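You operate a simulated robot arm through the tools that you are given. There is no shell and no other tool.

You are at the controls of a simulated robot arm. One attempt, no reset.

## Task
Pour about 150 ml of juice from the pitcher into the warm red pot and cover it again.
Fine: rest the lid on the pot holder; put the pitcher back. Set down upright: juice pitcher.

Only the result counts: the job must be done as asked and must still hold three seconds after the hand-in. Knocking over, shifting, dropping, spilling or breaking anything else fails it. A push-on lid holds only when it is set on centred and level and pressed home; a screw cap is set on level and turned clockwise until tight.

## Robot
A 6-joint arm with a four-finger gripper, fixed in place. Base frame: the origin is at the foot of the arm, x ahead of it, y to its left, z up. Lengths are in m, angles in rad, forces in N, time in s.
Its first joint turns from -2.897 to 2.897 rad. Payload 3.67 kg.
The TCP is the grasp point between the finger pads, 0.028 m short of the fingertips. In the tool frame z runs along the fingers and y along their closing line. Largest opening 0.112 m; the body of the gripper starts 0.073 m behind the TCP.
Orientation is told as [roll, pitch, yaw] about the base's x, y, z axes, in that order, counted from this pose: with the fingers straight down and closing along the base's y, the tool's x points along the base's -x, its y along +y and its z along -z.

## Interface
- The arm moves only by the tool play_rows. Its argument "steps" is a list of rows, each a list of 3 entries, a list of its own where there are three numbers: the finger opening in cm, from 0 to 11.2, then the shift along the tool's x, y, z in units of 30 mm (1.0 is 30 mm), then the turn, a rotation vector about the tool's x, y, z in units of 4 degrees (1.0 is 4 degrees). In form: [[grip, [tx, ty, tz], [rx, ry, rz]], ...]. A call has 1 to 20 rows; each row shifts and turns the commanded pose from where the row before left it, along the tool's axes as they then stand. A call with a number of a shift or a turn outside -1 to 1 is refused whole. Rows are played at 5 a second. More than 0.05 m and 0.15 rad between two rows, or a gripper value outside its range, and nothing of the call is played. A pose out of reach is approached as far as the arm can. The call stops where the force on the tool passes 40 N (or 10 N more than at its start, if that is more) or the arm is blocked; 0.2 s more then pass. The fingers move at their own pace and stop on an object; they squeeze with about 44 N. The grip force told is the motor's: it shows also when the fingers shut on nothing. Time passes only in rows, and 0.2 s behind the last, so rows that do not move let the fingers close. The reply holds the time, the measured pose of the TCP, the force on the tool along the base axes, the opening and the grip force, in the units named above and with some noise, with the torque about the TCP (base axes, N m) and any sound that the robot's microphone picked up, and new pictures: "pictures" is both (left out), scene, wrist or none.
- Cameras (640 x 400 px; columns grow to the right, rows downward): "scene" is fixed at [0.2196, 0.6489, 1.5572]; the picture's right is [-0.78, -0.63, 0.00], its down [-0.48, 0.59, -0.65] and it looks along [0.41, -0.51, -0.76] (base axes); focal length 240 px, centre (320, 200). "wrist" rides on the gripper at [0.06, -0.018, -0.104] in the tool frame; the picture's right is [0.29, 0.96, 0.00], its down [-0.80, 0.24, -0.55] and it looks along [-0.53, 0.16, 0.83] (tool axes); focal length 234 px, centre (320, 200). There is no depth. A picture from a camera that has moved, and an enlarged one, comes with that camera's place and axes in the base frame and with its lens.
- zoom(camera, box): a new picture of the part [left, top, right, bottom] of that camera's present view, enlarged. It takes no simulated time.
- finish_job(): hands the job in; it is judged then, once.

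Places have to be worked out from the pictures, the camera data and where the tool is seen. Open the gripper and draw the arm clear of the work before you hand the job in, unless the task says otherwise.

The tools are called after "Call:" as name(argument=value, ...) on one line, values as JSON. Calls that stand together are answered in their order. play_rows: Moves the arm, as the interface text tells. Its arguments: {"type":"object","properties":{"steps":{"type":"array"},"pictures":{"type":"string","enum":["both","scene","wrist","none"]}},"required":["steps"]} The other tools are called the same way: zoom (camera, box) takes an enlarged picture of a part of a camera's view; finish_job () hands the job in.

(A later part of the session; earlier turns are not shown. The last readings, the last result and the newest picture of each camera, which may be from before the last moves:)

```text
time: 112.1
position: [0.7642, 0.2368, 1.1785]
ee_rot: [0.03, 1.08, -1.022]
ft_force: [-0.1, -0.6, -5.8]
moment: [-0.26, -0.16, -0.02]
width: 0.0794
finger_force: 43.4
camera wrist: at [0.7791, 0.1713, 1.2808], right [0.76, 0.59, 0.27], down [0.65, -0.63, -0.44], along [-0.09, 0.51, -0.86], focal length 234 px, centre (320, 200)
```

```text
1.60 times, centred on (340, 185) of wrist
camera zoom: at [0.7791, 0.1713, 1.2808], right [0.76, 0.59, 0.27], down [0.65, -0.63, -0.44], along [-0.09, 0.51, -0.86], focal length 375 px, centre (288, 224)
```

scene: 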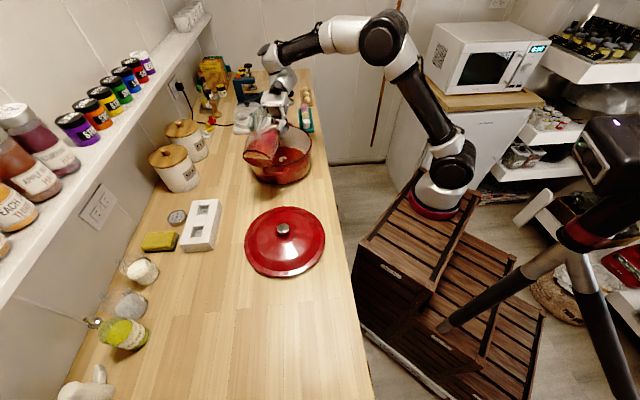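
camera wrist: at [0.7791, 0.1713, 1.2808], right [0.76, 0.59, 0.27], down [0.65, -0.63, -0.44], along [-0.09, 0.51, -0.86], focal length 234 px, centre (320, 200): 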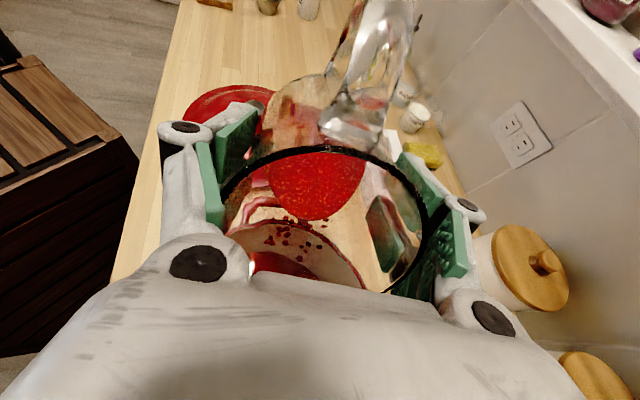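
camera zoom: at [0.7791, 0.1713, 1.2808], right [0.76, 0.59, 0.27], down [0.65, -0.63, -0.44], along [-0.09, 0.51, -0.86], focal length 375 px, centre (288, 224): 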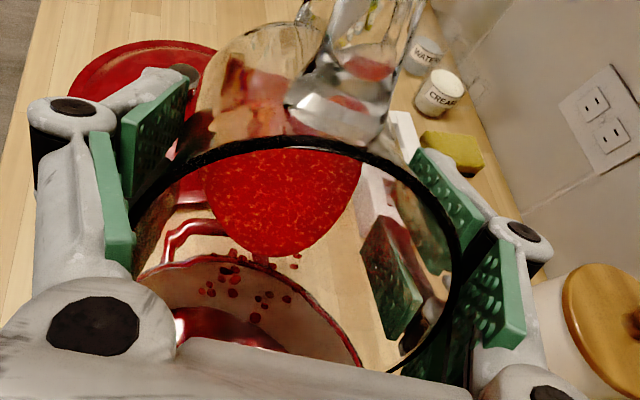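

The front comparison suggests 125–140 ml while the weight says 127–148 ml, so I may be slightly short. I take more readings here to refine the estimate before deciding on a small top-up.

Call:
play_rows(steps=[[6, [0, 0, 0], [0, 0, 0]]], pictures="none")

Call:
play_rows(steps=[[6, [0, 0, 0], [0, 0, 0]]], pictures="none")

Call:
play_rows(steps=[[6, [0, 0, 0], [0, 0, 0]]], pictures="none")

Call:
play_rows(steps=[[6, [0, 0, 0], [0, 0, 0]]], pictures="none")

Call:
play_rows(steps=[[6, [0, 0, 0], [0, 0, 0]]], pictures="none")

Call:
play_rows(steps=[[6, [0, 0, 0], [0, 0, 0]]], pictures="none")

Call:
play_rows(steps=[[6, [0, 0, 0], [0, 0, 0]]], pictures="none")

Call:
play_rows(steps=[[6, [0, 0, 0], [0, 0, 0]]], pictures="none")

Call:
play_rows(steps=[[6, [0, 0, 0], [0, 0, 0]]], pictures="none")

Call:
play_rows(steps=[[6, [0, 0, 0], [0, 0, 0]]], pictures="none")

```text
time: 112.5
position: [0.7642, 0.2362, 1.1779]
ee_rot: [0.029, 1.08, -1.02]
ft_force: [-0.4, 0.6, -5.3]
moment: [-0.3, -0.12, -0.01]
width: 0.0795
finger_force: 44.1
```

```text
time: 112.9
position: [0.7643, 0.2368, 1.1788]
ee_rot: [0.031, 1.079, -1.021]
ft_force: [-0.3, 0.4, -5.1]
moment: [-0.29, -0.17, -0.01]
width: 0.0796
finger_force: 43.9
```

```text
time: 113.3
position: [0.7638, 0.2364, 1.1794]
ee_rot: [0.03, 1.081, -1.02]
ft_force: [0.1, -0.1, -6.6]
moment: [-0.25, -0.17, 0.01]
width: 0.0796
finger_force: 43.9
```

```text
time: 113.7
position: [0.764, 0.2359, 1.179]
ee_rot: [0.029, 1.08, -1.021]
ft_force: [0.1, -0.7, -6.3]
moment: [-0.3, -0.17, -0.02]
width: 0.0795
finger_force: 44.2
```

```text
time: 114.1
position: [0.7645, 0.2376, 1.1787]
ee_rot: [0.031, 1.081, -1.021]
ft_force: [-0.5, 0.0, -5.8]
moment: [-0.24, -0.18, 0.01]
width: 0.0793
finger_force: 43.9
```

```text
time: 114.5
position: [0.7643, 0.2365, 1.1785]
ee_rot: [0.029, 1.081, -1.023]
ft_force: [-0.1, 0.1, -5.7]
moment: [-0.26, -0.15, 0.0]
width: 0.0794
finger_force: 44.1
```

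```text
time: 114.9
position: [0.7637, 0.2367, 1.1789]
ee_rot: [0.029, 1.08, -1.02]
ft_force: [0.6, -0.5, -5.5]
moment: [-0.3, -0.14, 0.01]
width: 0.0792
finger_force: 43.9
```

```text
time: 115.3
position: [0.764, 0.2358, 1.1784]
ee_rot: [0.03, 1.079, -1.021]
ft_force: [-0.3, 0.0, -5.2]
moment: [-0.26, -0.18, -0.02]
width: 0.0792
finger_force: 44.3
```

```text
time: 115.7
position: [0.7648, 0.2368, 1.1791]
ee_rot: [0.03, 1.081, -1.022]
ft_force: [-0.6, -0.3, -5.9]
moment: [-0.3, -0.16, -0.03]
width: 0.0791
finger_force: 44.1
```

```text
time: 116.1
position: [0.7638, 0.2367, 1.1792]
ee_rot: [0.03, 1.08, -1.022]
ft_force: [1.2, -0.1, -5.4]
moment: [-0.27, -0.13, 0.06]
width: 0.0795
finger_force: 44.2
```

The averages give 130–150 ml, with the best estimate near 138 ml. I make a small top-up: lower again, tilt to just past the last angle (+0.9°), let it drain, and tilt back.

Call:
play_rows(steps=[[6, [-0.22, 0, 0.117], [0, 0, 0]], [6, [-0.44, 0, 0.235], [0, 0, 0]], [6, [-0.44, 0, 0.235], [0, 0, 0]], [6, [-0.22, 0, 0.117], [0, 0, 0]], [6, [0, 0, 0], [0, 0.4, 0]], [6, [0, 0, 0], [0, 0.6, 0]], [6, [0, 0, 0], [0, 0.7, 0]], [6, [0, 0, 0], [0, 0.7, 0]], [6, [0, 0, 0], [0, 0.6, 0]], [6, [0, 0, 0], [0, 0.4, 0]], [6, [0, 0, 0], [0, 0.3, 0]], [6, [0, 0, 0], [0, 0.2, 0]], [6, [0, 0, 0], [0, 0.13, 0]], [6, [0, 0, 0], [0, 0, 0]], [6, [0, 0, 0], [0, 0, 0]], [6, [0, 0, 0], [0, 0, 0]], [6, [0, 0, 0], [0, 0, 0]], [6, [0, 0, 0], [0, 0, 0]], [6, [0, 0, 0], [0, 0, 0]], [6, [0, 0, 0], [0, 0, 0]]], pictures="wrist")

Call:
zoom(camera="wrist", box=[200, 60, 480, 310])

Call:
zoom(camera="scene", box=[225, 80, 335, 195])

```text
time: 120.3
position: [0.7633, 0.237, 1.1347]
ee_rot: [0.066, 1.361, -0.983]
ft_force: [-0.5, 0.1, -6.4]
moment: [-0.29, -0.15, 0.02]
width: 0.0796
finger_force: 43.6
camera wrist: at [0.7923, 0.1494, 1.214], right [0.8, 0.53, 0.29], down [0.57, -0.49, -0.66], along [-0.21, 0.69, -0.69], focal length 234 px, centre (320, 200)
```

wrist: 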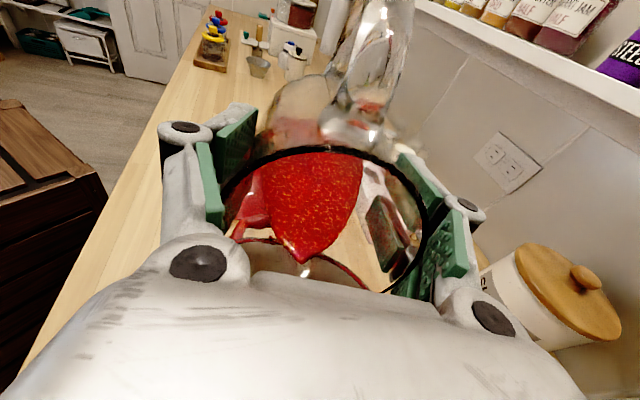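

```text
1.60 times, centred on (340, 185) of wrist
camera zoom: at [0.7923, 0.1494, 1.214], right [0.8, 0.53, 0.29], down [0.57, -0.49, -0.66], along [-0.21, 0.69, -0.69], focal length 375 px, centre (288, 224)
```

zoom: 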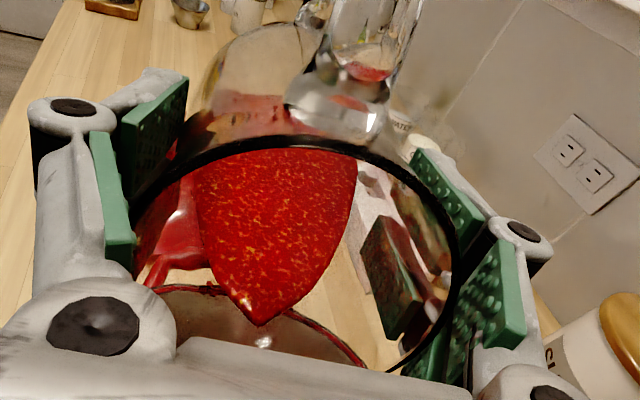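

```text
3.48 times, centred on (280, 138) of scene
camera zoom: at [0.2196, 0.6489, 1.5572], right [-0.78, -0.63, 0.0], down [-0.48, 0.59, -0.65], along [0.41, -0.51, -0.76], focal length 835 px, centre (459, 417)
```

zoom: 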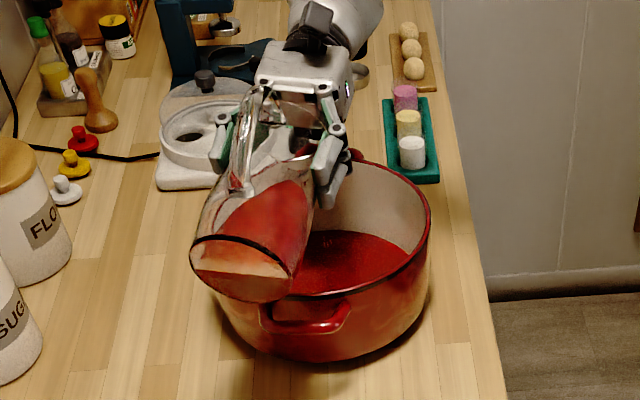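

At 78° the flow is nearly done. I wait about 2 s more, then tilt back to about 62° and raise clear.

Call:
play_rows(steps=[[6, [0, 0, 0], [0, 0, 0]], [6, [0, 0, 0], [0, 0, 0]], [6, [0, 0, 0], [0, 0, 0]], [6, [0, 0, 0], [0, 0, 0]], [6, [0, 0, 0], [0, 0, 0]], [6, [0, 0, 0], [0, 0, 0]], [6, [0, 0, 0], [0, 0, 0]], [6, [0, 0, 0], [0, -0.4, 0]], [6, [0, 0, 0], [0, -0.7, 0]], [6, [0, 0, 0], [0, -0.9, 0]], [6, [0, 0, 0], [0, -0.9, 0]], [6, [0, 0, 0], [0, -0.7, 0]], [6, [0, 0, 0], [0, -0.43, 0]], [6, [0.22, 0, -0.117], [0, 0, 0]], [6, [0.44, 0, -0.235], [0, 0, 0]], [6, [0.44, 0, -0.235], [0, 0, 0]], [6, [0.22, 0, -0.117], [0, 0, 0]], [6, [0, 0, 0], [0, 0, 0]]], pictures="wrist")

Call:
zoom(camera="wrist", box=[200, 60, 480, 310])

```text
time: 124.1
position: [0.7659, 0.2364, 1.1787]
ee_rot: [0.03, 1.08, -1.02]
ft_force: [-1.3, 0.4, -5.5]
moment: [-0.25, -0.13, 0.0]
width: 0.0791
finger_force: 44.1
camera wrist: at [0.7798, 0.1712, 1.2806], right [0.76, 0.59, 0.27], down [0.65, -0.63, -0.44], along [-0.09, 0.51, -0.86], focal length 234 px, centre (320, 200)
```

wrist: 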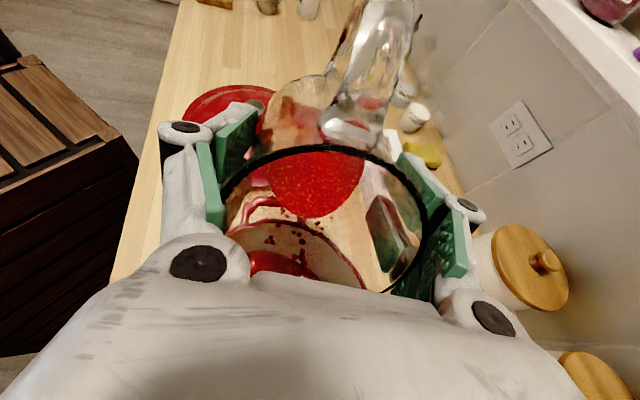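

```text
1.60 times, centred on (340, 185) of wrist
camera zoom: at [0.7798, 0.1712, 1.2806], right [0.76, 0.59, 0.27], down [0.65, -0.63, -0.44], along [-0.09, 0.51, -0.86], focal length 375 px, centre (288, 224)
```

zoom: 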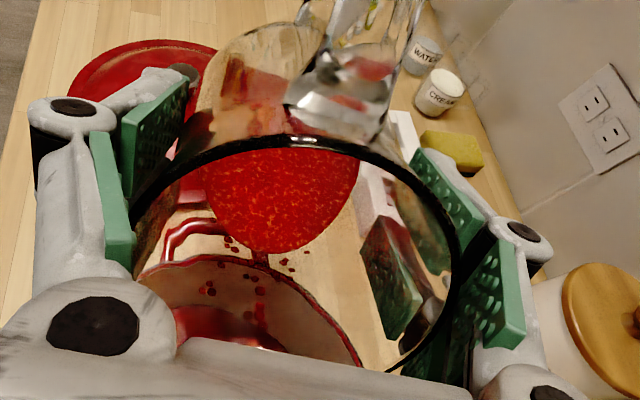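

The top-up moved the front a little further, so I judge the pour complete at about 145–150 ml. I bring the pitcher fully upright over the pot.

Call:
play_rows(steps=[[6, [0, 0, 0], [0, -0.4, 0]], [6, [0, 0, 0], [0, -0.7, 0]], [6, [0, 0, 0], [0, -0.85, 0]], [6, [0, 0, 0], [0, -0.85, 0]], [6, [0, 0, 0], [0, -0.85, 0]], [6, [0, 0, 0], [0, -0.85, 0]], [6, [0, 0, 0], [0, -0.85, 0]], [6, [0, 0, 0], [0, -0.85, 0]], [6, [0, 0, 0], [0, -0.85, 0]], [6, [0, 0, 0], [0, -0.85, 0]], [6, [0, 0, 0], [0, -0.85, 0]], [6, [0, 0, 0], [0, -0.85, 0]], [6, [0, 0, 0], [0, -0.85, 0]], [6, [0, 0, 0], [0, -0.85, 0]], [6, [0, 0, 0], [0, -0.85, 0]], [6, [0, 0, 0], [0, -0.85, 0]], [6, [0, 0, 0], [0, -0.85, 0]], [6, [0, 0, 0], [0, -0.85, 0]], [6, [0, 0, 0], [0, -0.63, 0]], [6, [0, 0, 0], [0, 0, 0]]])

Call:
zoom(camera="scene", box=[225, 80, 335, 195])

Call:
zoom(camera="wrist", box=[160, 0, 500, 300])

```text
time: 128.3
position: [0.7634, 0.2376, 1.1773]
ee_rot: [0.012, 0.009, -1.047]
ft_force: [-0.1, 0.7, -5.9]
moment: [-0.04, -0.03, 0.02]
width: 0.0796
finger_force: 43.9
camera wrist: at [0.7167, 0.2779, 1.2823], right [0.69, 0.73, 0.02], down [0.6, -0.58, 0.55], along [0.41, -0.37, -0.84], focal length 234 px, centre (320, 200)
```

scene: 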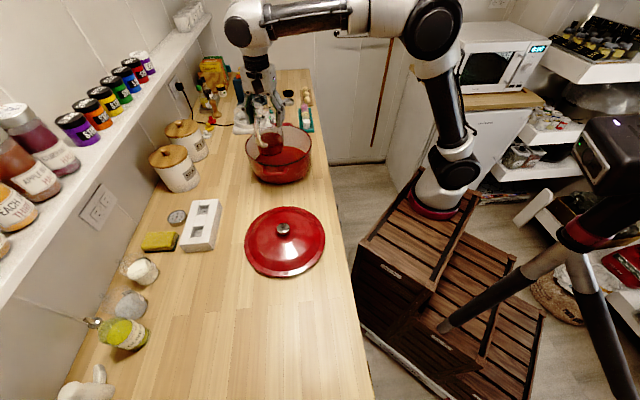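
wrist: 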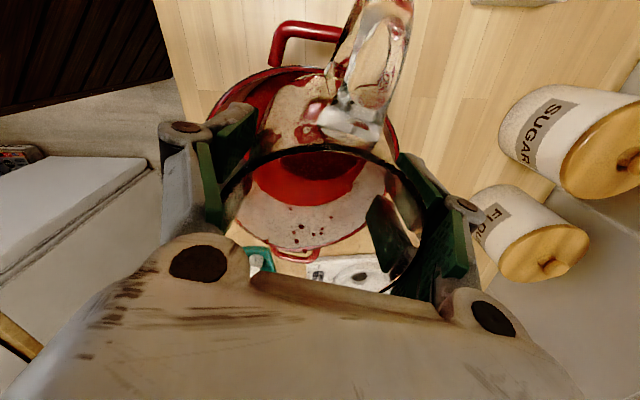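

```text
3.48 times, centred on (280, 138) of scene
camera zoom: at [0.2196, 0.6489, 1.5572], right [-0.78, -0.63, 0.0], down [-0.48, 0.59, -0.65], along [0.41, -0.51, -0.76], focal length 835 px, centre (459, 417)
```

zoom: 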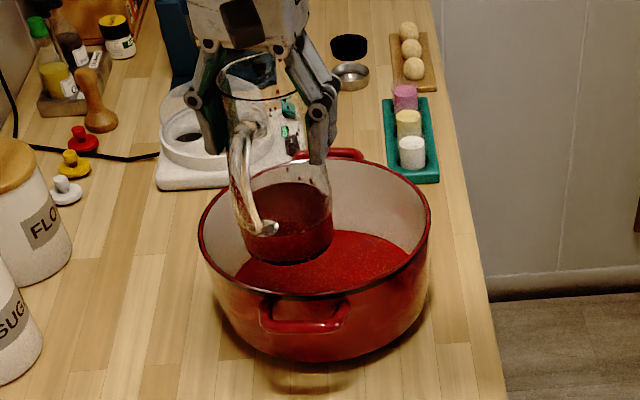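

```text
1.33 times, centred on (330, 150) of wrist
camera zoom: at [0.7167, 0.2779, 1.2823], right [0.69, 0.73, 0.02], down [0.6, -0.58, 0.55], along [0.41, -0.37, -0.84], focal length 312 px, centre (307, 267)
```

zoom: 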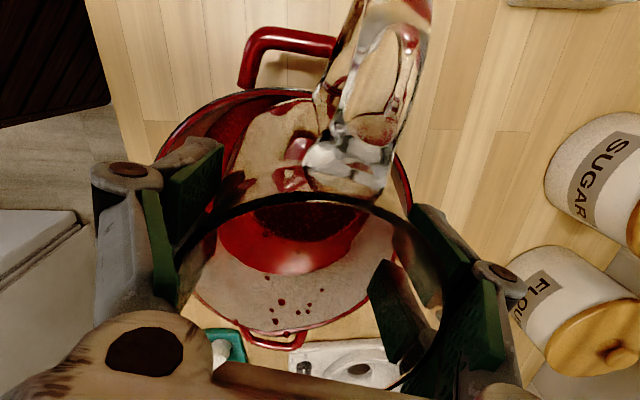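

The pitcher is upright with a lower level, and no spill is visible around the pot. I carry it away from the pot on the reverse path, to above the lid area.

Call:
play_rows(steps=[[6, [0.3, -0.06, 0], [0, 0, 0]], [6, [0.6, -0.12, 0], [0, 0, 0]], [6, [0.8, -0.155, 0], [0, 0, 0]], [6, [0.8, -0.155, 0], [0, 0, 0]], [6, [0.8, -0.155, 0], [0, 0, 0]], [6, [0.8, -0.155, 0], [0, 0, 0]], [6, [0.8, -0.155, 0], [0, 0, 0]], [6, [0.8, -0.155, 0], [0, 0, 0]], [6, [0.8, -0.155, 0], [0, 0, 0]], [6, [0.8, -0.155, 0], [0, 0, 0]], [6, [0.55, -0.11, 0], [0, 0, 0]], [6, [0.28, -0.05, 0], [0, 0, 0]], [6, [0, 0, 0], [0, 0, 0]]], pictures="none")

Call:
play_rows(steps=[[6, [0, 0, 0], [0, 0, -0.5]], [6, [0, 0, 0], [0, 0, -1]], [6, [0, 0, 0], [0, 0, -1]], [6, [0, 0, 0], [0, 0, -1]], [6, [0, 0, 0], [0, 0, -1]], [6, [0, 0, 0], [0, 0, -1]], [6, [0, 0, 0], [0, 0, -1]], [6, [0, 0, 0], [0, 0, -1]], [6, [0, 0, 0], [0, 0, -1]], [6, [0, 0, 0], [0, 0, -1]], [6, [0, 0, 0], [0, 0, -1]], [6, [0, 0, 0], [0, 0, -1]], [6, [0, 0, 0], [0, 0, -1]], [6, [0, 0, 0], [0, 0, -0.5]]], pictures="none")

Call:
play_rows(steps=[[6, [0, 0, 0], [0, 0, -0.5]], [6, [0, 0, 0], [0, 0, -1]], [6, [0, 0, 0], [0, 0, -1]], [6, [0, 0, 0], [0, 0, -1]], [6, [0, 0, 0], [0, 0, -1]], [6, [0, 0, 0], [0, 0, -1]], [6, [0, 0, 0], [0, 0, -1]], [6, [0, 0, 0], [0, 0, -1]], [6, [0, 0, 0], [0, 0, -1]], [6, [0, 0, 0], [0, 0, -1]], [6, [0, 0, 0], [0, 0, -1]], [6, [0, 0, 0], [0, 0, -1]], [6, [0, 0, 0], [0, 0, -1]], [6, [0, 0, 0], [0, 0, -0.4]], [6, [0, 0, 0], [0, 0, 0]]])

```text
time: 131.1
position: [0.5978, 0.4254, 1.1789]
ee_rot: [0.013, 0.011, -1.048]
ft_force: [-1.4, 0.0, -6.1]
moment: [-0.01, 0.01, -0.02]
width: 0.0792
finger_force: 44.4
```

```text
time: 134.1
position: [0.6003, 0.4252, 1.1807]
ee_rot: [0.018, -0.004, -0.141]
ft_force: [0.0, 0.1, -5.1]
moment: [0.02, -0.03, -0.01]
width: 0.079
finger_force: 43.6
```

```text
time: 137.3
position: [0.6, 0.4238, 1.1796]
ee_rot: [0.006, -0.015, 0.76]
ft_force: [-0.4, 0.4, -4.8]
moment: [0.01, -0.04, 0.04]
width: 0.0791
finger_force: 44.4
camera wrist: at [0.5684, 0.368, 1.2828], right [-0.87, 0.49, 0.0], down [0.41, 0.71, 0.57], along [0.28, 0.49, -0.82], focal length 234 px, centre (320, 200)
```

scene: 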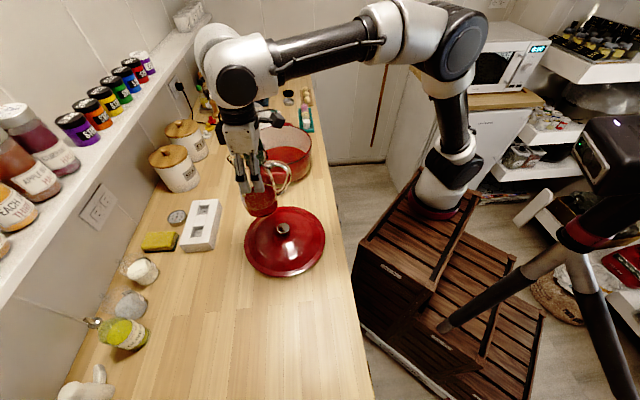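
wrist: 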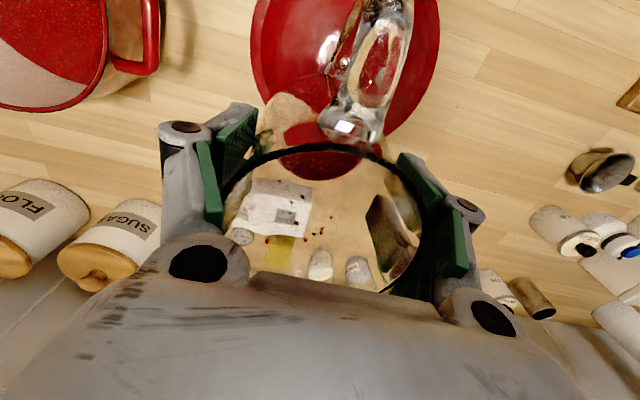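

The pitcher is back near its original yaw (43.5°). I carry it to above its original place while lowering slightly to stay within reach.

Call:
play_rows(steps=[[6, [0.02, 0.3, 0], [0, 0, 0.1]], [6, [0.02, 0.6, 0], [0, 0, 0.1]], [6, [0.02, 0.85, 0.1], [0, 0, 0.1]], [6, [0.02, 0.85, 0.1], [0, 0, 0.1]], [6, [0.02, 0.85, 0.1], [0, 0, 0]], [6, [0.02, 0.85, 0.15], [0, 0, 0]], [6, [0.02, 0.85, 0.2], [0, 0, 0]], [6, [0.02, 0.85, 0.2], [0, 0, 0]], [6, [0.02, 0.85, 0.2], [0, 0, 0]], [6, [0.02, 0.85, 0.2], [0, 0, 0]], [6, [0.02, 0.85, 0.2], [0, 0, 0]], [6, [0.02, 0.85, 0.2], [0, 0, 0]], [6, [0.02, 0.6, 0.1], [0, 0, 0]], [6, [0.02, 0.4, 0], [0, 0, 0]], [6, [0, 0, 0], [0, 0, 0]]])

```text
time: 140.5
position: [0.3853, 0.6509, 1.1302]
ee_rot: [0.006, -0.015, 0.733]
ft_force: [0.5, -0.4, -5.5]
moment: [0.02, -0.01, -0.02]
width: 0.0794
finger_force: 44.1
camera wrist: at [0.3514, 0.595, 1.2322], right [-0.85, 0.52, 0.0], down [0.43, 0.7, 0.57], along [0.29, 0.49, -0.82], focal length 234 px, centre (320, 200)
```

scene: 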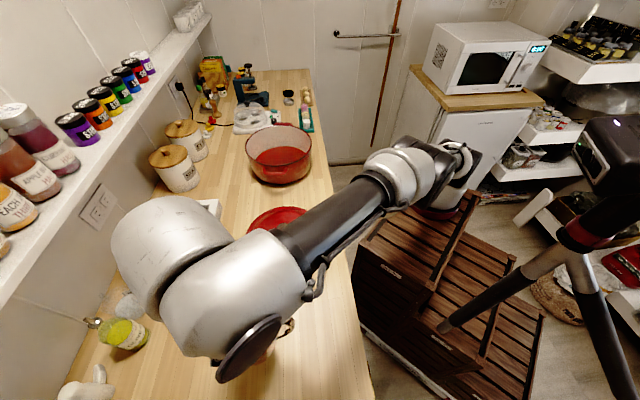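
wrist: 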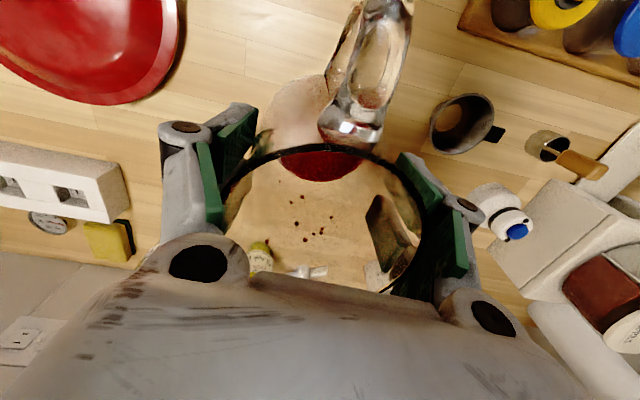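

The pot now clearly holds juice. I zoom to see whether the pitcher still sits in the grip as when picked, before lowering it.

Call:
zoom(camera="wrist", box=[130, 50, 510, 320])

Call:
play_rows(steps=[[6, [0.15, -0.02, 0.3], [0, 0, 0]], [6, [0.14, -0.01, 0.6], [0, 0, 0]], [6, [0, 0, 0.7], [0, 0, 0]], [6, [0, 0, 0.6], [0, 0, 0]], [6, [0, 0, 0.4], [0, 0, 0]], [6, [0, 0, 0.3], [0, 0, 0]], [6, [0, 0, 0], [0, 0, 0]]], pictures="wrist")

```text
1.48 times, centred on (320, 185) of wrist
camera zoom: at [0.3514, 0.595, 1.2322], right [-0.85, 0.52, 0.0], down [0.43, 0.7, 0.57], along [0.29, 0.49, -0.82], focal length 347 px, centre (320, 222)
```

zoom: 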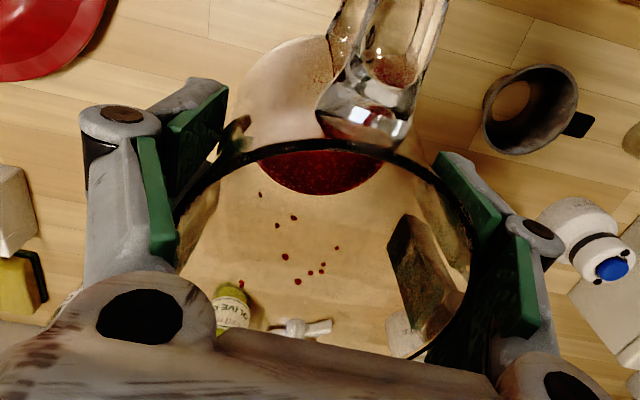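

```text
time: 142.1
position: [0.3799, 0.6463, 1.043]
ee_rot: [0.006, -0.017, 0.735]
ft_force: [0.6, -0.3, -6.2]
moment: [0.01, 0.0, 0.04]
width: 0.0792
finger_force: 44.0
camera wrist: at [0.3468, 0.5906, 1.1461], right [-0.85, 0.52, 0.0], down [0.43, 0.7, 0.57], along [0.29, 0.49, -0.82], focal length 234 px, centre (320, 200)
```

wrist: 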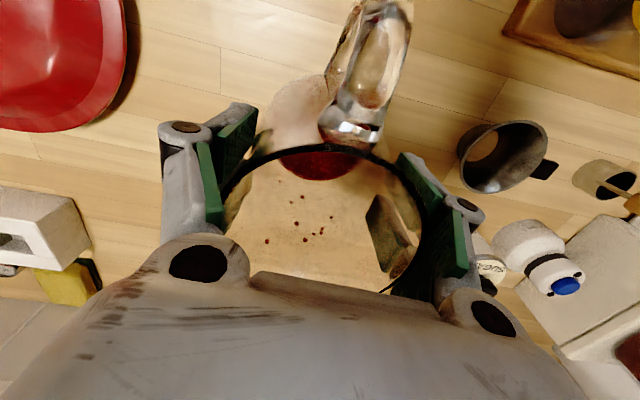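

The pitcher's seat in the grip is nearly unchanged, within about 1–2 mm. I lower in small steps, watching for counter contact near z≈1.021.

Call:
play_rows(steps=[[6, [0, 0, 0.15], [0, 0, 0]], [6, [0, 0, 0.15], [0, 0, 0]], [6, [0, 0, 0.15], [0, 0, 0]], [6, [0, 0, 0], [0, 0, 0]]], pictures="none")

Call:
play_rows(steps=[[6, [0, 0, 0.07], [0, 0, 0]], [6, [0, 0, 0.07], [0, 0, 0]], [6, [0, 0, 0], [0, 0, 0]]], pictures="none")

Call:
play_rows(steps=[[6, [0, 0, 0.07], [0, 0, 0]], [6, [0, 0, 0], [0, 0, 0]]], pictures="none")

```text
time: 143.1
position: [0.3798, 0.6466, 1.0295]
ee_rot: [0.006, -0.016, 0.733]
ft_force: [0.0, 0.1, -5.6]
moment: [0.03, -0.05, 0.0]
width: 0.079
finger_force: 44.0
```

```text
time: 143.9
position: [0.3793, 0.6461, 1.0259]
ee_rot: [0.007, -0.017, 0.732]
ft_force: [0.2, -0.1, -5.9]
moment: [0.0, -0.06, -0.01]
width: 0.0792
finger_force: 44.2
```

```text
time: 144.5
position: [0.3806, 0.646, 1.0241]
ee_rot: [0.009, -0.016, 0.733]
ft_force: [-0.1, -1.1, -3.9]
moment: [-0.17, 0.04, 0.03]
width: 0.0793
finger_force: 44.3
```

Contact has begun: the force eased to −3.9 N. I press down a further 1–2 mm so the base settles flat.

Call:
play_rows(steps=[[6, [0, 0, 0.05], [0, 0, 0]], [6, [0, 0, 0], [0, 0, 0]], [6, [0, 0, 0], [0, 0, 0]]], pictures="none")

Call:
play_rows(steps=[[6, [0, 0, 0.04], [0, 0, 0]], [6, [0, 0, 0], [0, 0, 0]], [6, [0, 0, 0], [0, 0, 0]]], pictures="none")

```text
time: 145.3
position: [0.3797, 0.6482, 1.0237]
ee_rot: [0.008, -0.019, 0.734]
ft_force: [-1.7, 1.3, 19.1]
moment: [-0.63, 0.58, -0.08]
width: 0.0791
finger_force: 43.9
```

```text
time: 146.1
position: [0.3809, 0.6477, 1.0224]
ee_rot: [0.01, -0.019, 0.734]
ft_force: [6.6, 12.2, 32.0]
moment: [0.31, -0.12, -0.06]
width: 0.0797
finger_force: 44.6
```

The base is pressed flat with about 32 N. I back off about 2.5 mm to lighten the load, then open the fingers gradually.

Call:
play_rows(steps=[[6, [0, 0, -0.08], [0, 0, 0]], [6, [0, 0, 0], [0, 0, 0]]], pictures="none")

Call:
play_rows(steps=[[8.3, [0, 0, 0], [0, 0, 0]], [8.8, [0, 0, 0], [0, 0, 0]], [9.5, [0, 0, 0], [0, 0, 0]], [10.5, [0, 0, 0], [0, 0, 0]], [11.2, [0, 0, 0], [0, 0, 0]], [11.2, [0, 0, 0], [0, 0, 0]]], pictures="wrist")

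```text
time: 146.7
position: [0.3801, 0.6451, 1.0226]
ee_rot: [0.007, -0.013, 0.734]
ft_force: [2.2, 7.7, 15.9]
moment: [0.3, 0.16, -0.06]
width: 0.0795
finger_force: 44.0
```

```text
time: 148.1
position: [0.381, 0.6462, 1.0238]
ee_rot: [0.007, -0.014, 0.734]
ft_force: [0.8, -0.4, -0.7]
moment: [-0.01, -0.01, 0.0]
width: 0.1118
finger_force: 0.1
camera wrist: at [0.3472, 0.5908, 1.1258], right [-0.85, 0.52, 0.0], down [0.43, 0.7, 0.57], along [0.29, 0.49, -0.82], focal length 234 px, centre (320, 200)
```

wrist: 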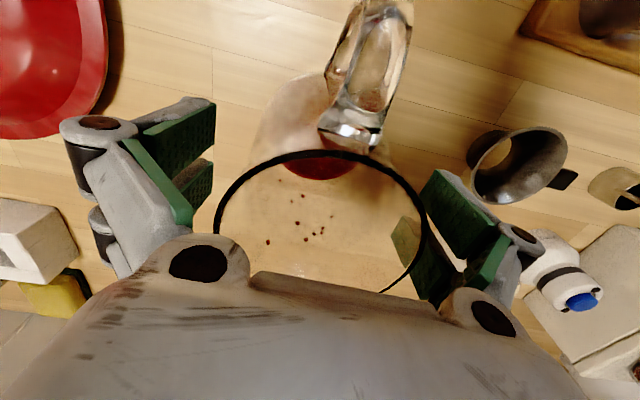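

The pitcher is released and standing. I rise straight up and then retreat along the way I came.

Call:
play_rows(steps=[[11.2, [0, 0, -0.3], [0, 0, 0]], [11.2, [0, 0, -0.6], [0, 0, 0]], [11.2, [0, 0, -0.9], [0, 0, 0]], [11.2, [0, 0, -0.9], [0, 0, 0]], [11.2, [0, 0, -0.9], [0, 0, 0]], [11.2, [0.725, -0.205, -0.5], [0, 0, 0]], [11.2, [0.725, -0.205, -0.5], [0, 0, 0]], [11.2, [0.725, -0.205, -0.5], [0, 0, 0]], [11.2, [0.725, -0.205, -0.5], [0, 0, 0]], [11.2, [0.725, -0.205, -0.5], [0, 0, 0]], [11.2, [0.725, -0.205, -0.5], [0, 0, 0]], [11.2, [0.725, -0.205, -0.5], [0, 0, 0]], [11.2, [0.725, -0.205, -0.5], [0, 0, 0]], [11.2, [0, 0, 0], [0, 0, 0]]])

Call:
zoom(camera="scene", box=[200, 280, 340, 390])

Call:
zoom(camera="wrist", box=[270, 150, 370, 255])

Call:
zoom(camera="scene", box=[235, 110, 335, 285])

```text
time: 151.1
position: [0.2821, 0.4879, 1.2507]
ee_rot: [0.008, -0.014, 0.734]
ft_force: [-0.5, 0.6, -0.3]
moment: [-0.02, 0.0, -0.01]
width: 0.1122
finger_force: 0.0
camera wrist: at [0.2489, 0.4323, 1.3524], right [-0.85, 0.52, 0.0], down [0.43, 0.7, 0.57], along [0.29, 0.49, -0.82], focal length 234 px, centre (320, 200)
```

scene: 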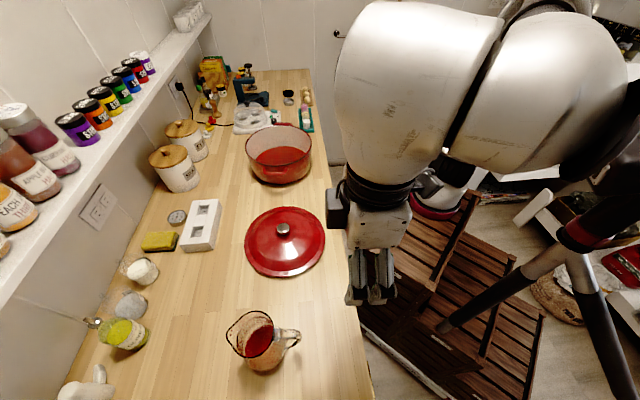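
wrist: 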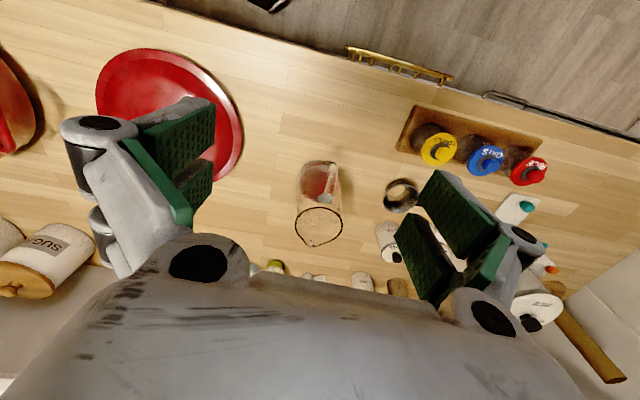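

```text
3.64 times, centred on (270, 335) of scene
camera zoom: at [0.2196, 0.6489, 1.5572], right [-0.78, -0.63, 0.0], down [-0.48, 0.59, -0.65], along [0.41, -0.51, -0.76], focal length 873 px, centre (502, -291)
```

zoom: 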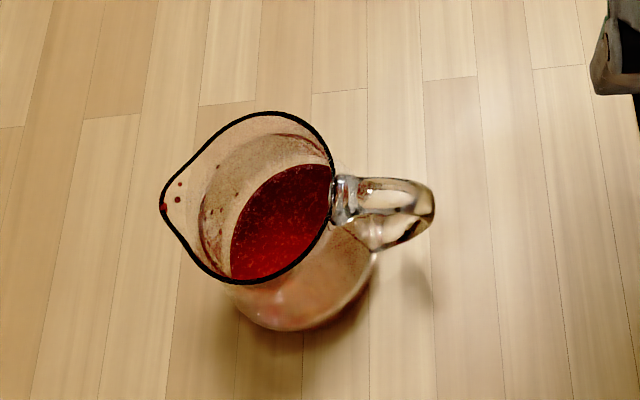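

```text
3.81 times, centred on (320, 202) of wrist
camera zoom: at [0.2489, 0.4323, 1.3524], right [-0.85, 0.52, 0.0], down [0.43, 0.7, 0.57], along [0.29, 0.49, -0.82], focal length 892 px, centre (320, 190)
```

zoom: 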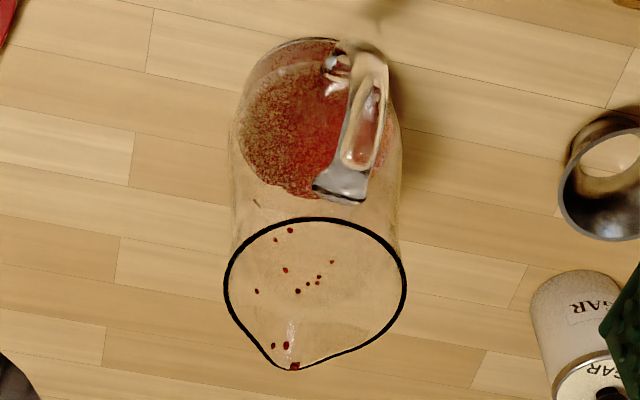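

```text
2.29 times, centred on (285, 198) of scene
camera zoom: at [0.2196, 0.6489, 1.5572], right [-0.78, -0.63, 0.0], down [-0.48, 0.59, -0.65], along [0.41, -0.51, -0.76], focal length 549 px, centre (400, 206)
```

zoom: 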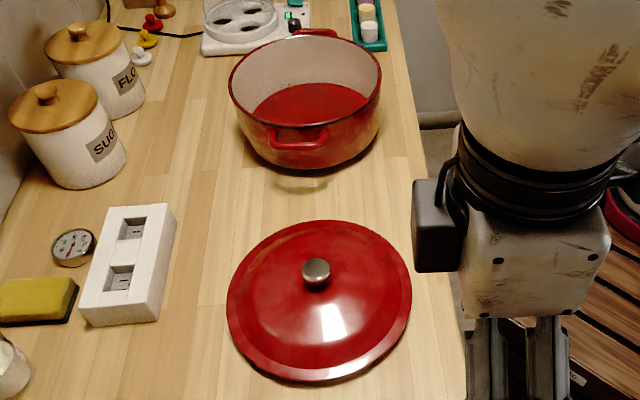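

The pitcher stands upright in its original place, the counter is dry, and the pot holds the juice. I take the same zoom as before pouring to compare the juice level once more.

Call:
zoom(camera="scene", box=[220, 305, 310, 375])

Call:
zoom(camera="scene", box=[235, 110, 325, 195])

```text
5.71 times, centred on (265, 340) of scene
camera zoom: at [0.2196, 0.6489, 1.5572], right [-0.78, -0.63, 0.0], down [-0.48, 0.59, -0.65], along [0.41, -0.51, -0.76], focal length 1372 px, centre (634, -600)
```

zoom: 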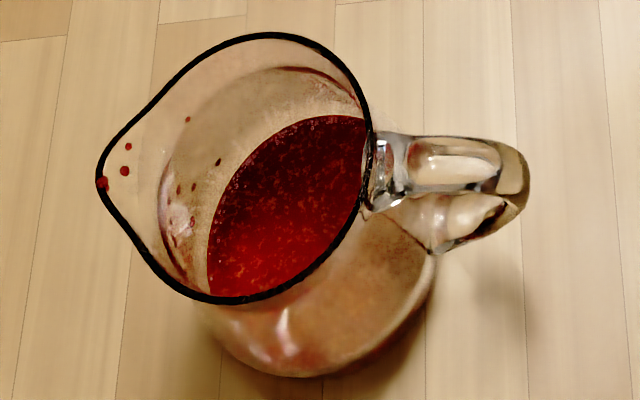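

```text
4.71 times, centred on (280, 152) of scene
camera zoom: at [0.2196, 0.6489, 1.5572], right [-0.78, -0.63, 0.0], down [-0.48, 0.59, -0.65], along [0.41, -0.51, -0.76], focal length 1130 px, centre (508, 424)
```

zoom: 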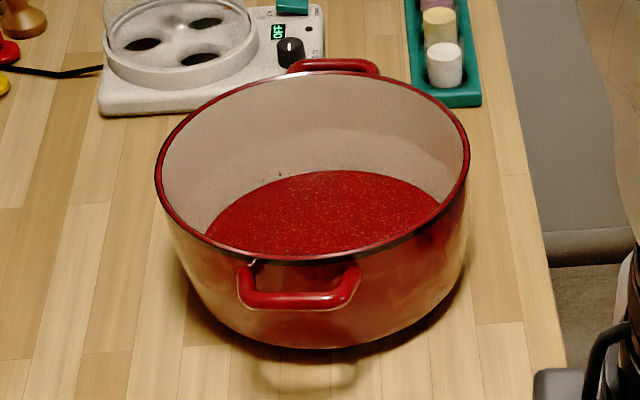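

The levels are consistent with roughly 150 ml poured, so the pouring is done. Next is the lid: I turn the tool back to yaw 0, the same orientation I released it in, and move above the knob at about (0.553, 0.409).

Call:
play_rows(steps=[[9, [0, 0, 0], [0, 0, 0.6]], [8, [0, 0, 0], [0, 0, 1]], [7, [0, 0, 0], [0, 0, 1]], [7, [0, 0, 0], [0, 0, 1]], [7, [0, 0, 0], [0, 0, 1]], [7, [0, 0, 0], [0, 0, 1]], [7, [0, 0, 0], [0, 0, 1]], [7, [0, 0, 0], [0, 0, 1]], [7, [0, 0, 0], [0, 0, 1]], [7, [0, 0, 0], [0, 0, 1]], [7, [0, 0, 0], [0, 0, 0.9]], [7, [0, 0, 0], [0, 0, 0]]], pictures="none")

Call:
play_rows(steps=[[7, [-0.9, -0.263, 0], [0, 0, 0]], [7, [-0.9, -0.263, 0], [0, 0, 0]], [7, [-0.9, -0.263, 0], [0, 0, 0]], [7, [-0.9, -0.263, 0], [0, 0, 0]], [7, [-0.9, -0.263, 0], [0, 0, 0]], [7, [-0.9, -0.263, 0], [0, 0, 0]], [7, [-0.9, -0.263, 0], [0, 0, 0]], [7, [-0.9, -0.263, 0.3], [0, 0, 0]], [7, [-0.9, -0.263, 0.6], [0, 0, 0]], [7, [-0.9, -0.263, 0.9], [0, 0, 0]], [7, [0, 0, 0.9], [0, 0, 0]], [7, [0, 0, 0.9], [0, 0, 0]], [7, [0, 0, 0.7], [0, 0, 0]], [7, [0, 0, 0], [0, 0, 0]]])

```text
time: 153.7
position: [0.2822, 0.4904, 1.248]
ee_rot: [0.017, -0.007, -0.002]
ft_force: [-0.6, 0.5, 0.2]
moment: [0.0, 0.0, -0.02]
width: 0.0699
finger_force: 0.1
```

```text
time: 156.7
position: [0.5546, 0.4163, 1.1167]
ee_rot: [0.015, -0.006, -0.001]
ft_force: [0.0, 0.3, 0.5]
moment: [0.0, 0.03, -0.01]
width: 0.0699
finger_force: 0.1
camera wrist: at [0.4927, 0.3949, 1.2199], right [-0.29, 0.96, 0.01], down [0.79, 0.23, 0.56], along [0.54, 0.17, -0.83], focal length 234 px, centre (320, 200)
```

scene: 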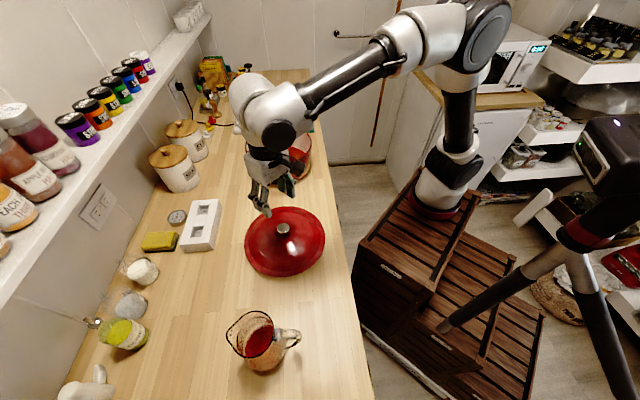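
wrist: 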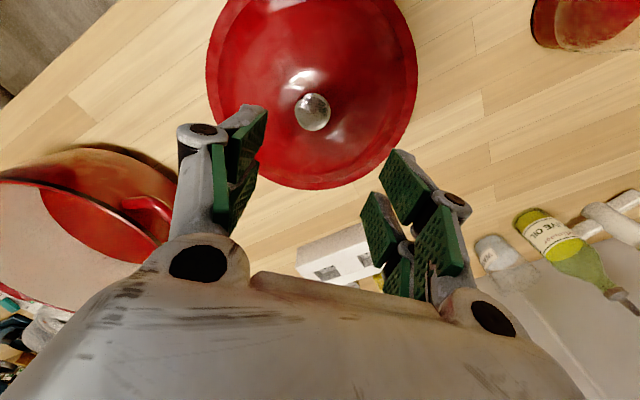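

The wrist view confirms the knob at about (0.553, 0.407). I level the small roll offset, centre over the knob and descend to just above grasp height.

Call:
play_rows(steps=[[7, [0.05, -0.25, 0.3], [0.2, 0.08, 0]], [7, [0, 0, 0.8], [0, 0, 0]], [7, [0, 0, 0.9], [0, 0, 0]], [7, [0, 0, 0.9], [0, 0, 0]], [7, [0, 0, 0.7], [0, 0, 0]], [7, [0, 0, 0.5], [0, 0, 0]], [7, [0, 0, 0.3], [0, 0, 0]], [7, [0, 0, 0], [0, 0, 0]]], pictures="wrist")

Call:
zoom(camera="wrist", box=[160, 90, 480, 290])

```text
time: 158.5
position: [0.5516, 0.4046, 0.9871]
ee_rot: [0.001, -0.001, 0.0]
ft_force: [0.5, -0.1, -0.4]
moment: [0.0, -0.02, -0.03]
width: 0.0699
finger_force: 0.0
camera wrist: at [0.492, 0.3862, 1.0911], right [-0.29, 0.96, 0.0], down [0.8, 0.24, 0.56], along [0.53, 0.16, -0.83], focal length 234 px, centre (320, 200)
```

wrist: 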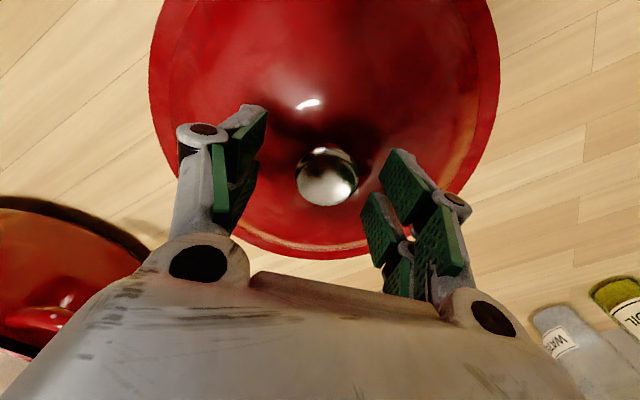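

```text
2.00 times, centred on (320, 190) of wrist
camera zoom: at [0.492, 0.3862, 1.0911], right [-0.29, 0.96, 0.0], down [0.8, 0.24, 0.56], along [0.53, 0.16, -0.83], focal length 468 px, centre (320, 220)
```

zoom: 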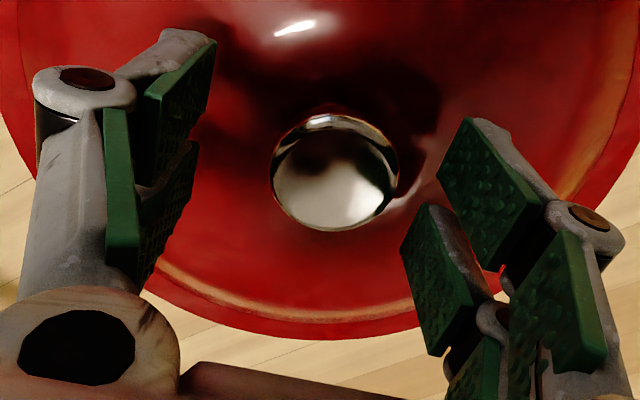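

The knob is at about (0.554, 0.4095), so I shift about 4 mm in y, descend 1 cm and close gently.

Call:
play_rows(steps=[[7, [-0.05, 0.15, 0], [0, 0, 0]], [7, [0, 0, 0.2], [0, 0, 0]], [7, [0, 0, 0.12], [0, 0, 0]], [7, [0, 0, 0], [0, 0, 0]]], pictures="none")

Call:
play_rows(steps=[[5, [0, 0, 0], [0, 0, 0]], [4, [0, 0, 0], [0, 0, 0]], [2.5, [0, 0, 0], [0, 0, 0]], [2.5, [0, 0, 0], [0, 0, 0]], [2.5, [0, 0, 0], [0, 0, 0]]], pictures="wrist")

```text
time: 159.5
position: [0.553, 0.4094, 0.9773]
ee_rot: [0.003, -0.002, 0.0]
ft_force: [0.3, 0.1, 0.4]
moment: [0.01, 0.0, 0.02]
width: 0.07
finger_force: 0.1
```

```text
time: 160.7
position: [0.552, 0.4101, 0.9782]
ee_rot: [0.002, -0.001, -0.001]
ft_force: [-1.3, -0.8, -0.2]
moment: [0.01, 0.07, 0.01]
width: 0.035
finger_force: 44.4
camera wrist: at [0.4926, 0.391, 1.0811], right [-0.29, 0.96, 0.0], down [0.8, 0.24, 0.56], along [0.53, 0.16, -0.83], focal length 234 px, centre (320, 200)
```

wrist: 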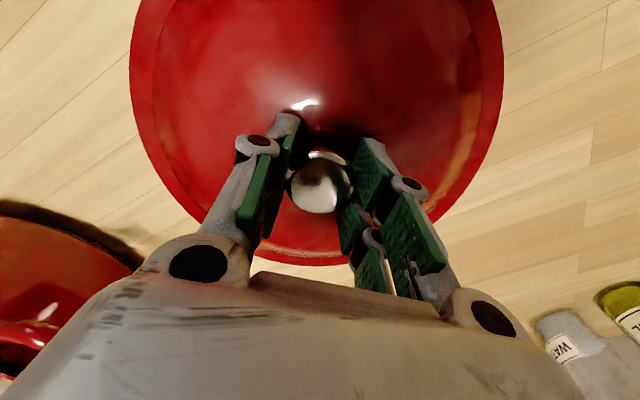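

The grip is clean with almost no side load. I lift the lid straight up off the holder.

Call:
play_rows(steps=[[2.5, [0, 0, -0.15], [0, 0, 0]], [2.5, [0, 0, -0.25], [0, 0, 0]], [2.5, [0, 0, -0.5], [0, 0, 0]], [2.5, [0, 0, -0.8], [0, 0, 0]], [2.5, [0, 0, -0.9], [0, 0, 0]], [2.5, [0, 0, -0.9], [0, 0, 0]], [2.5, [0, 0, -0.9], [0, 0, 0]], [2.5, [0, 0, -0.9], [0, 0, 0]], [2.5, [0, 0, -0.9], [0, 0, 0]], [2.5, [0, 0, -0.5], [0, 0, 0]], [2.5, [0, 0, -0.2], [0, 0, 0]], [2.5, [0, 0, 0], [0, 0, 0]]])

Call:
zoom(camera="scene", box=[205, 130, 345, 290])

```text
time: 163.3
position: [0.5529, 0.4084, 1.1855]
ee_rot: [0.002, -0.002, 0.0]
ft_force: [-0.1, 0.1, -11.8]
moment: [-0.02, 0.01, -0.02]
width: 0.0345
finger_force: 43.8
camera wrist: at [0.4934, 0.3898, 1.2891], right [-0.29, 0.96, 0.0], down [0.8, 0.24, 0.56], along [0.53, 0.16, -0.83], focal length 234 px, centre (320, 200)
```

scene: 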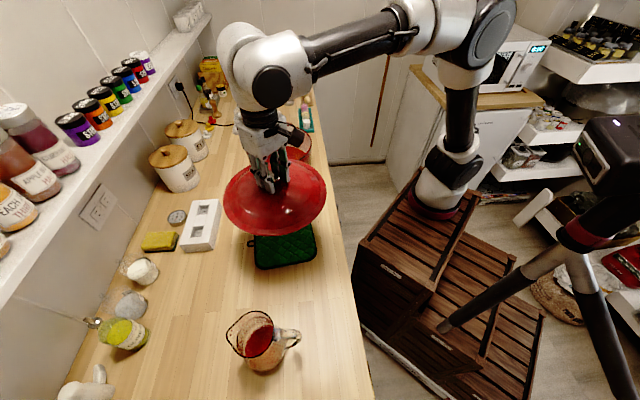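
wrist: 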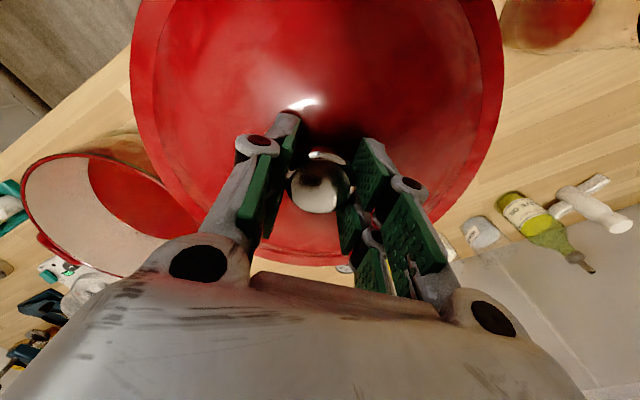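

```text
2.50 times, centred on (275, 210) of scene
camera zoom: at [0.2196, 0.6489, 1.5572], right [-0.78, -0.63, 0.0], down [-0.48, 0.59, -0.65], along [0.41, -0.51, -0.76], focal length 600 px, centre (432, 175)
```

zoom: 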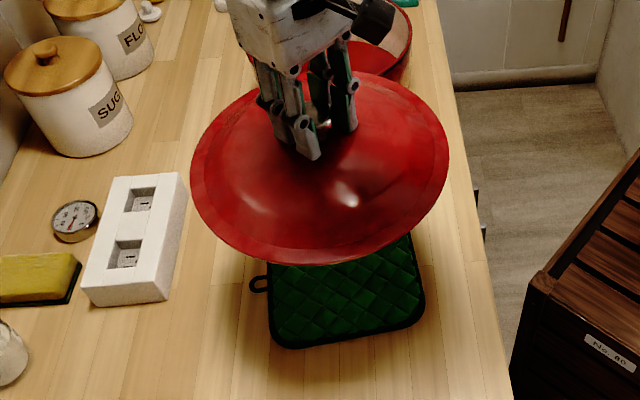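

The lid is level in the grip and the holder stayed put. I carry the lid back over the pot at about (0.804, 0.1675).

Call:
play_rows(steps=[[2.5, [-0.2165, -0.2077, 0], [0, 0, 0]], [2.5, [-0.433, -0.4153, 0], [0, 0, 0]], [2.5, [-0.7216, -0.6922, 0], [0, 0, 0]], [2.5, [-0.7216, -0.6922, 0], [0, 0, 0]], [2.5, [-0.7216, -0.6922, 0], [0, 0, 0]], [2.5, [-0.7216, -0.6922, 0], [0, 0, 0]], [2.5, [-0.7216, -0.6922, 0], [0, 0, 0]], [2.5, [-0.7216, -0.6922, 0], [0, 0, 0]], [2.5, [-0.7216, -0.6922, 0], [0, 0, 0]], [2.5, [-0.7216, -0.6922, 0], [0, 0, 0]], [2.5, [-0.7216, -0.6922, 0], [0, 0, 0]], [2.5, [-0.7216, -0.6922, 0], [0, 0, 0]], [2.5, [-0.3608, -0.3461, 0], [0, 0, 0]], [2.5, [-0.1443, -0.1384, 0], [0, 0, 0]], [2.5, [0, 0, 0], [0, 0, 0]], [2.5, [0, 0, 0], [0, 0, 0]]])

Call:
zoom(camera="scene", box=[225, 90, 335, 195])

```text
time: 166.7
position: [0.8031, 0.1695, 1.1852]
ee_rot: [0.003, 0.0, 0.002]
ft_force: [0.9, -0.1, -10.6]
moment: [0.02, -0.04, 0.02]
width: 0.0349
finger_force: 44.2
camera wrist: at [0.7439, 0.1505, 1.2893], right [-0.29, 0.96, 0.0], down [0.8, 0.24, 0.56], along [0.53, 0.16, -0.83], focal length 234 px, centre (320, 200)
```

scene: 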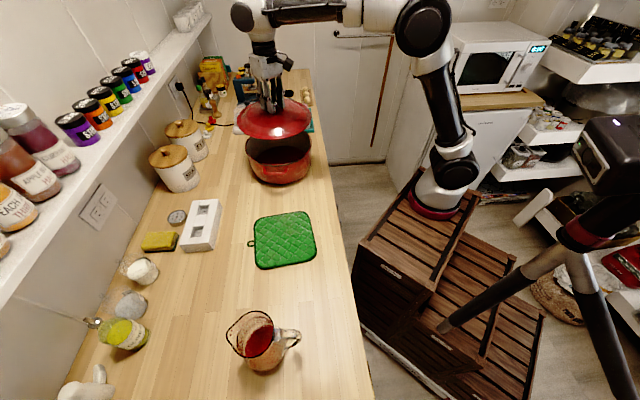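
wrist: 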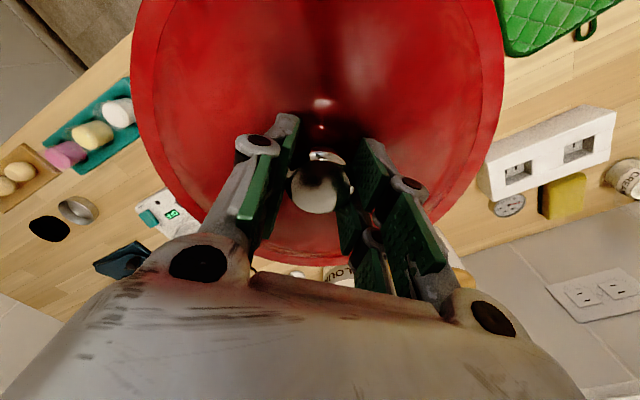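

```text
3.81 times, centred on (280, 142) of scene
camera zoom: at [0.2196, 0.6489, 1.5572], right [-0.78, -0.63, 0.0], down [-0.48, 0.59, -0.65], along [0.41, -0.51, -0.76], focal length 915 px, centre (472, 419)
```

zoom: 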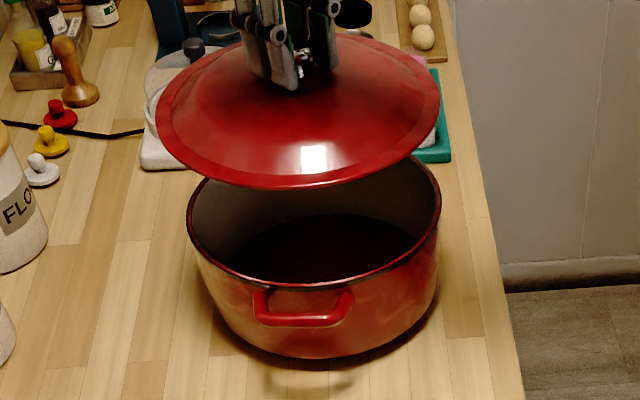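

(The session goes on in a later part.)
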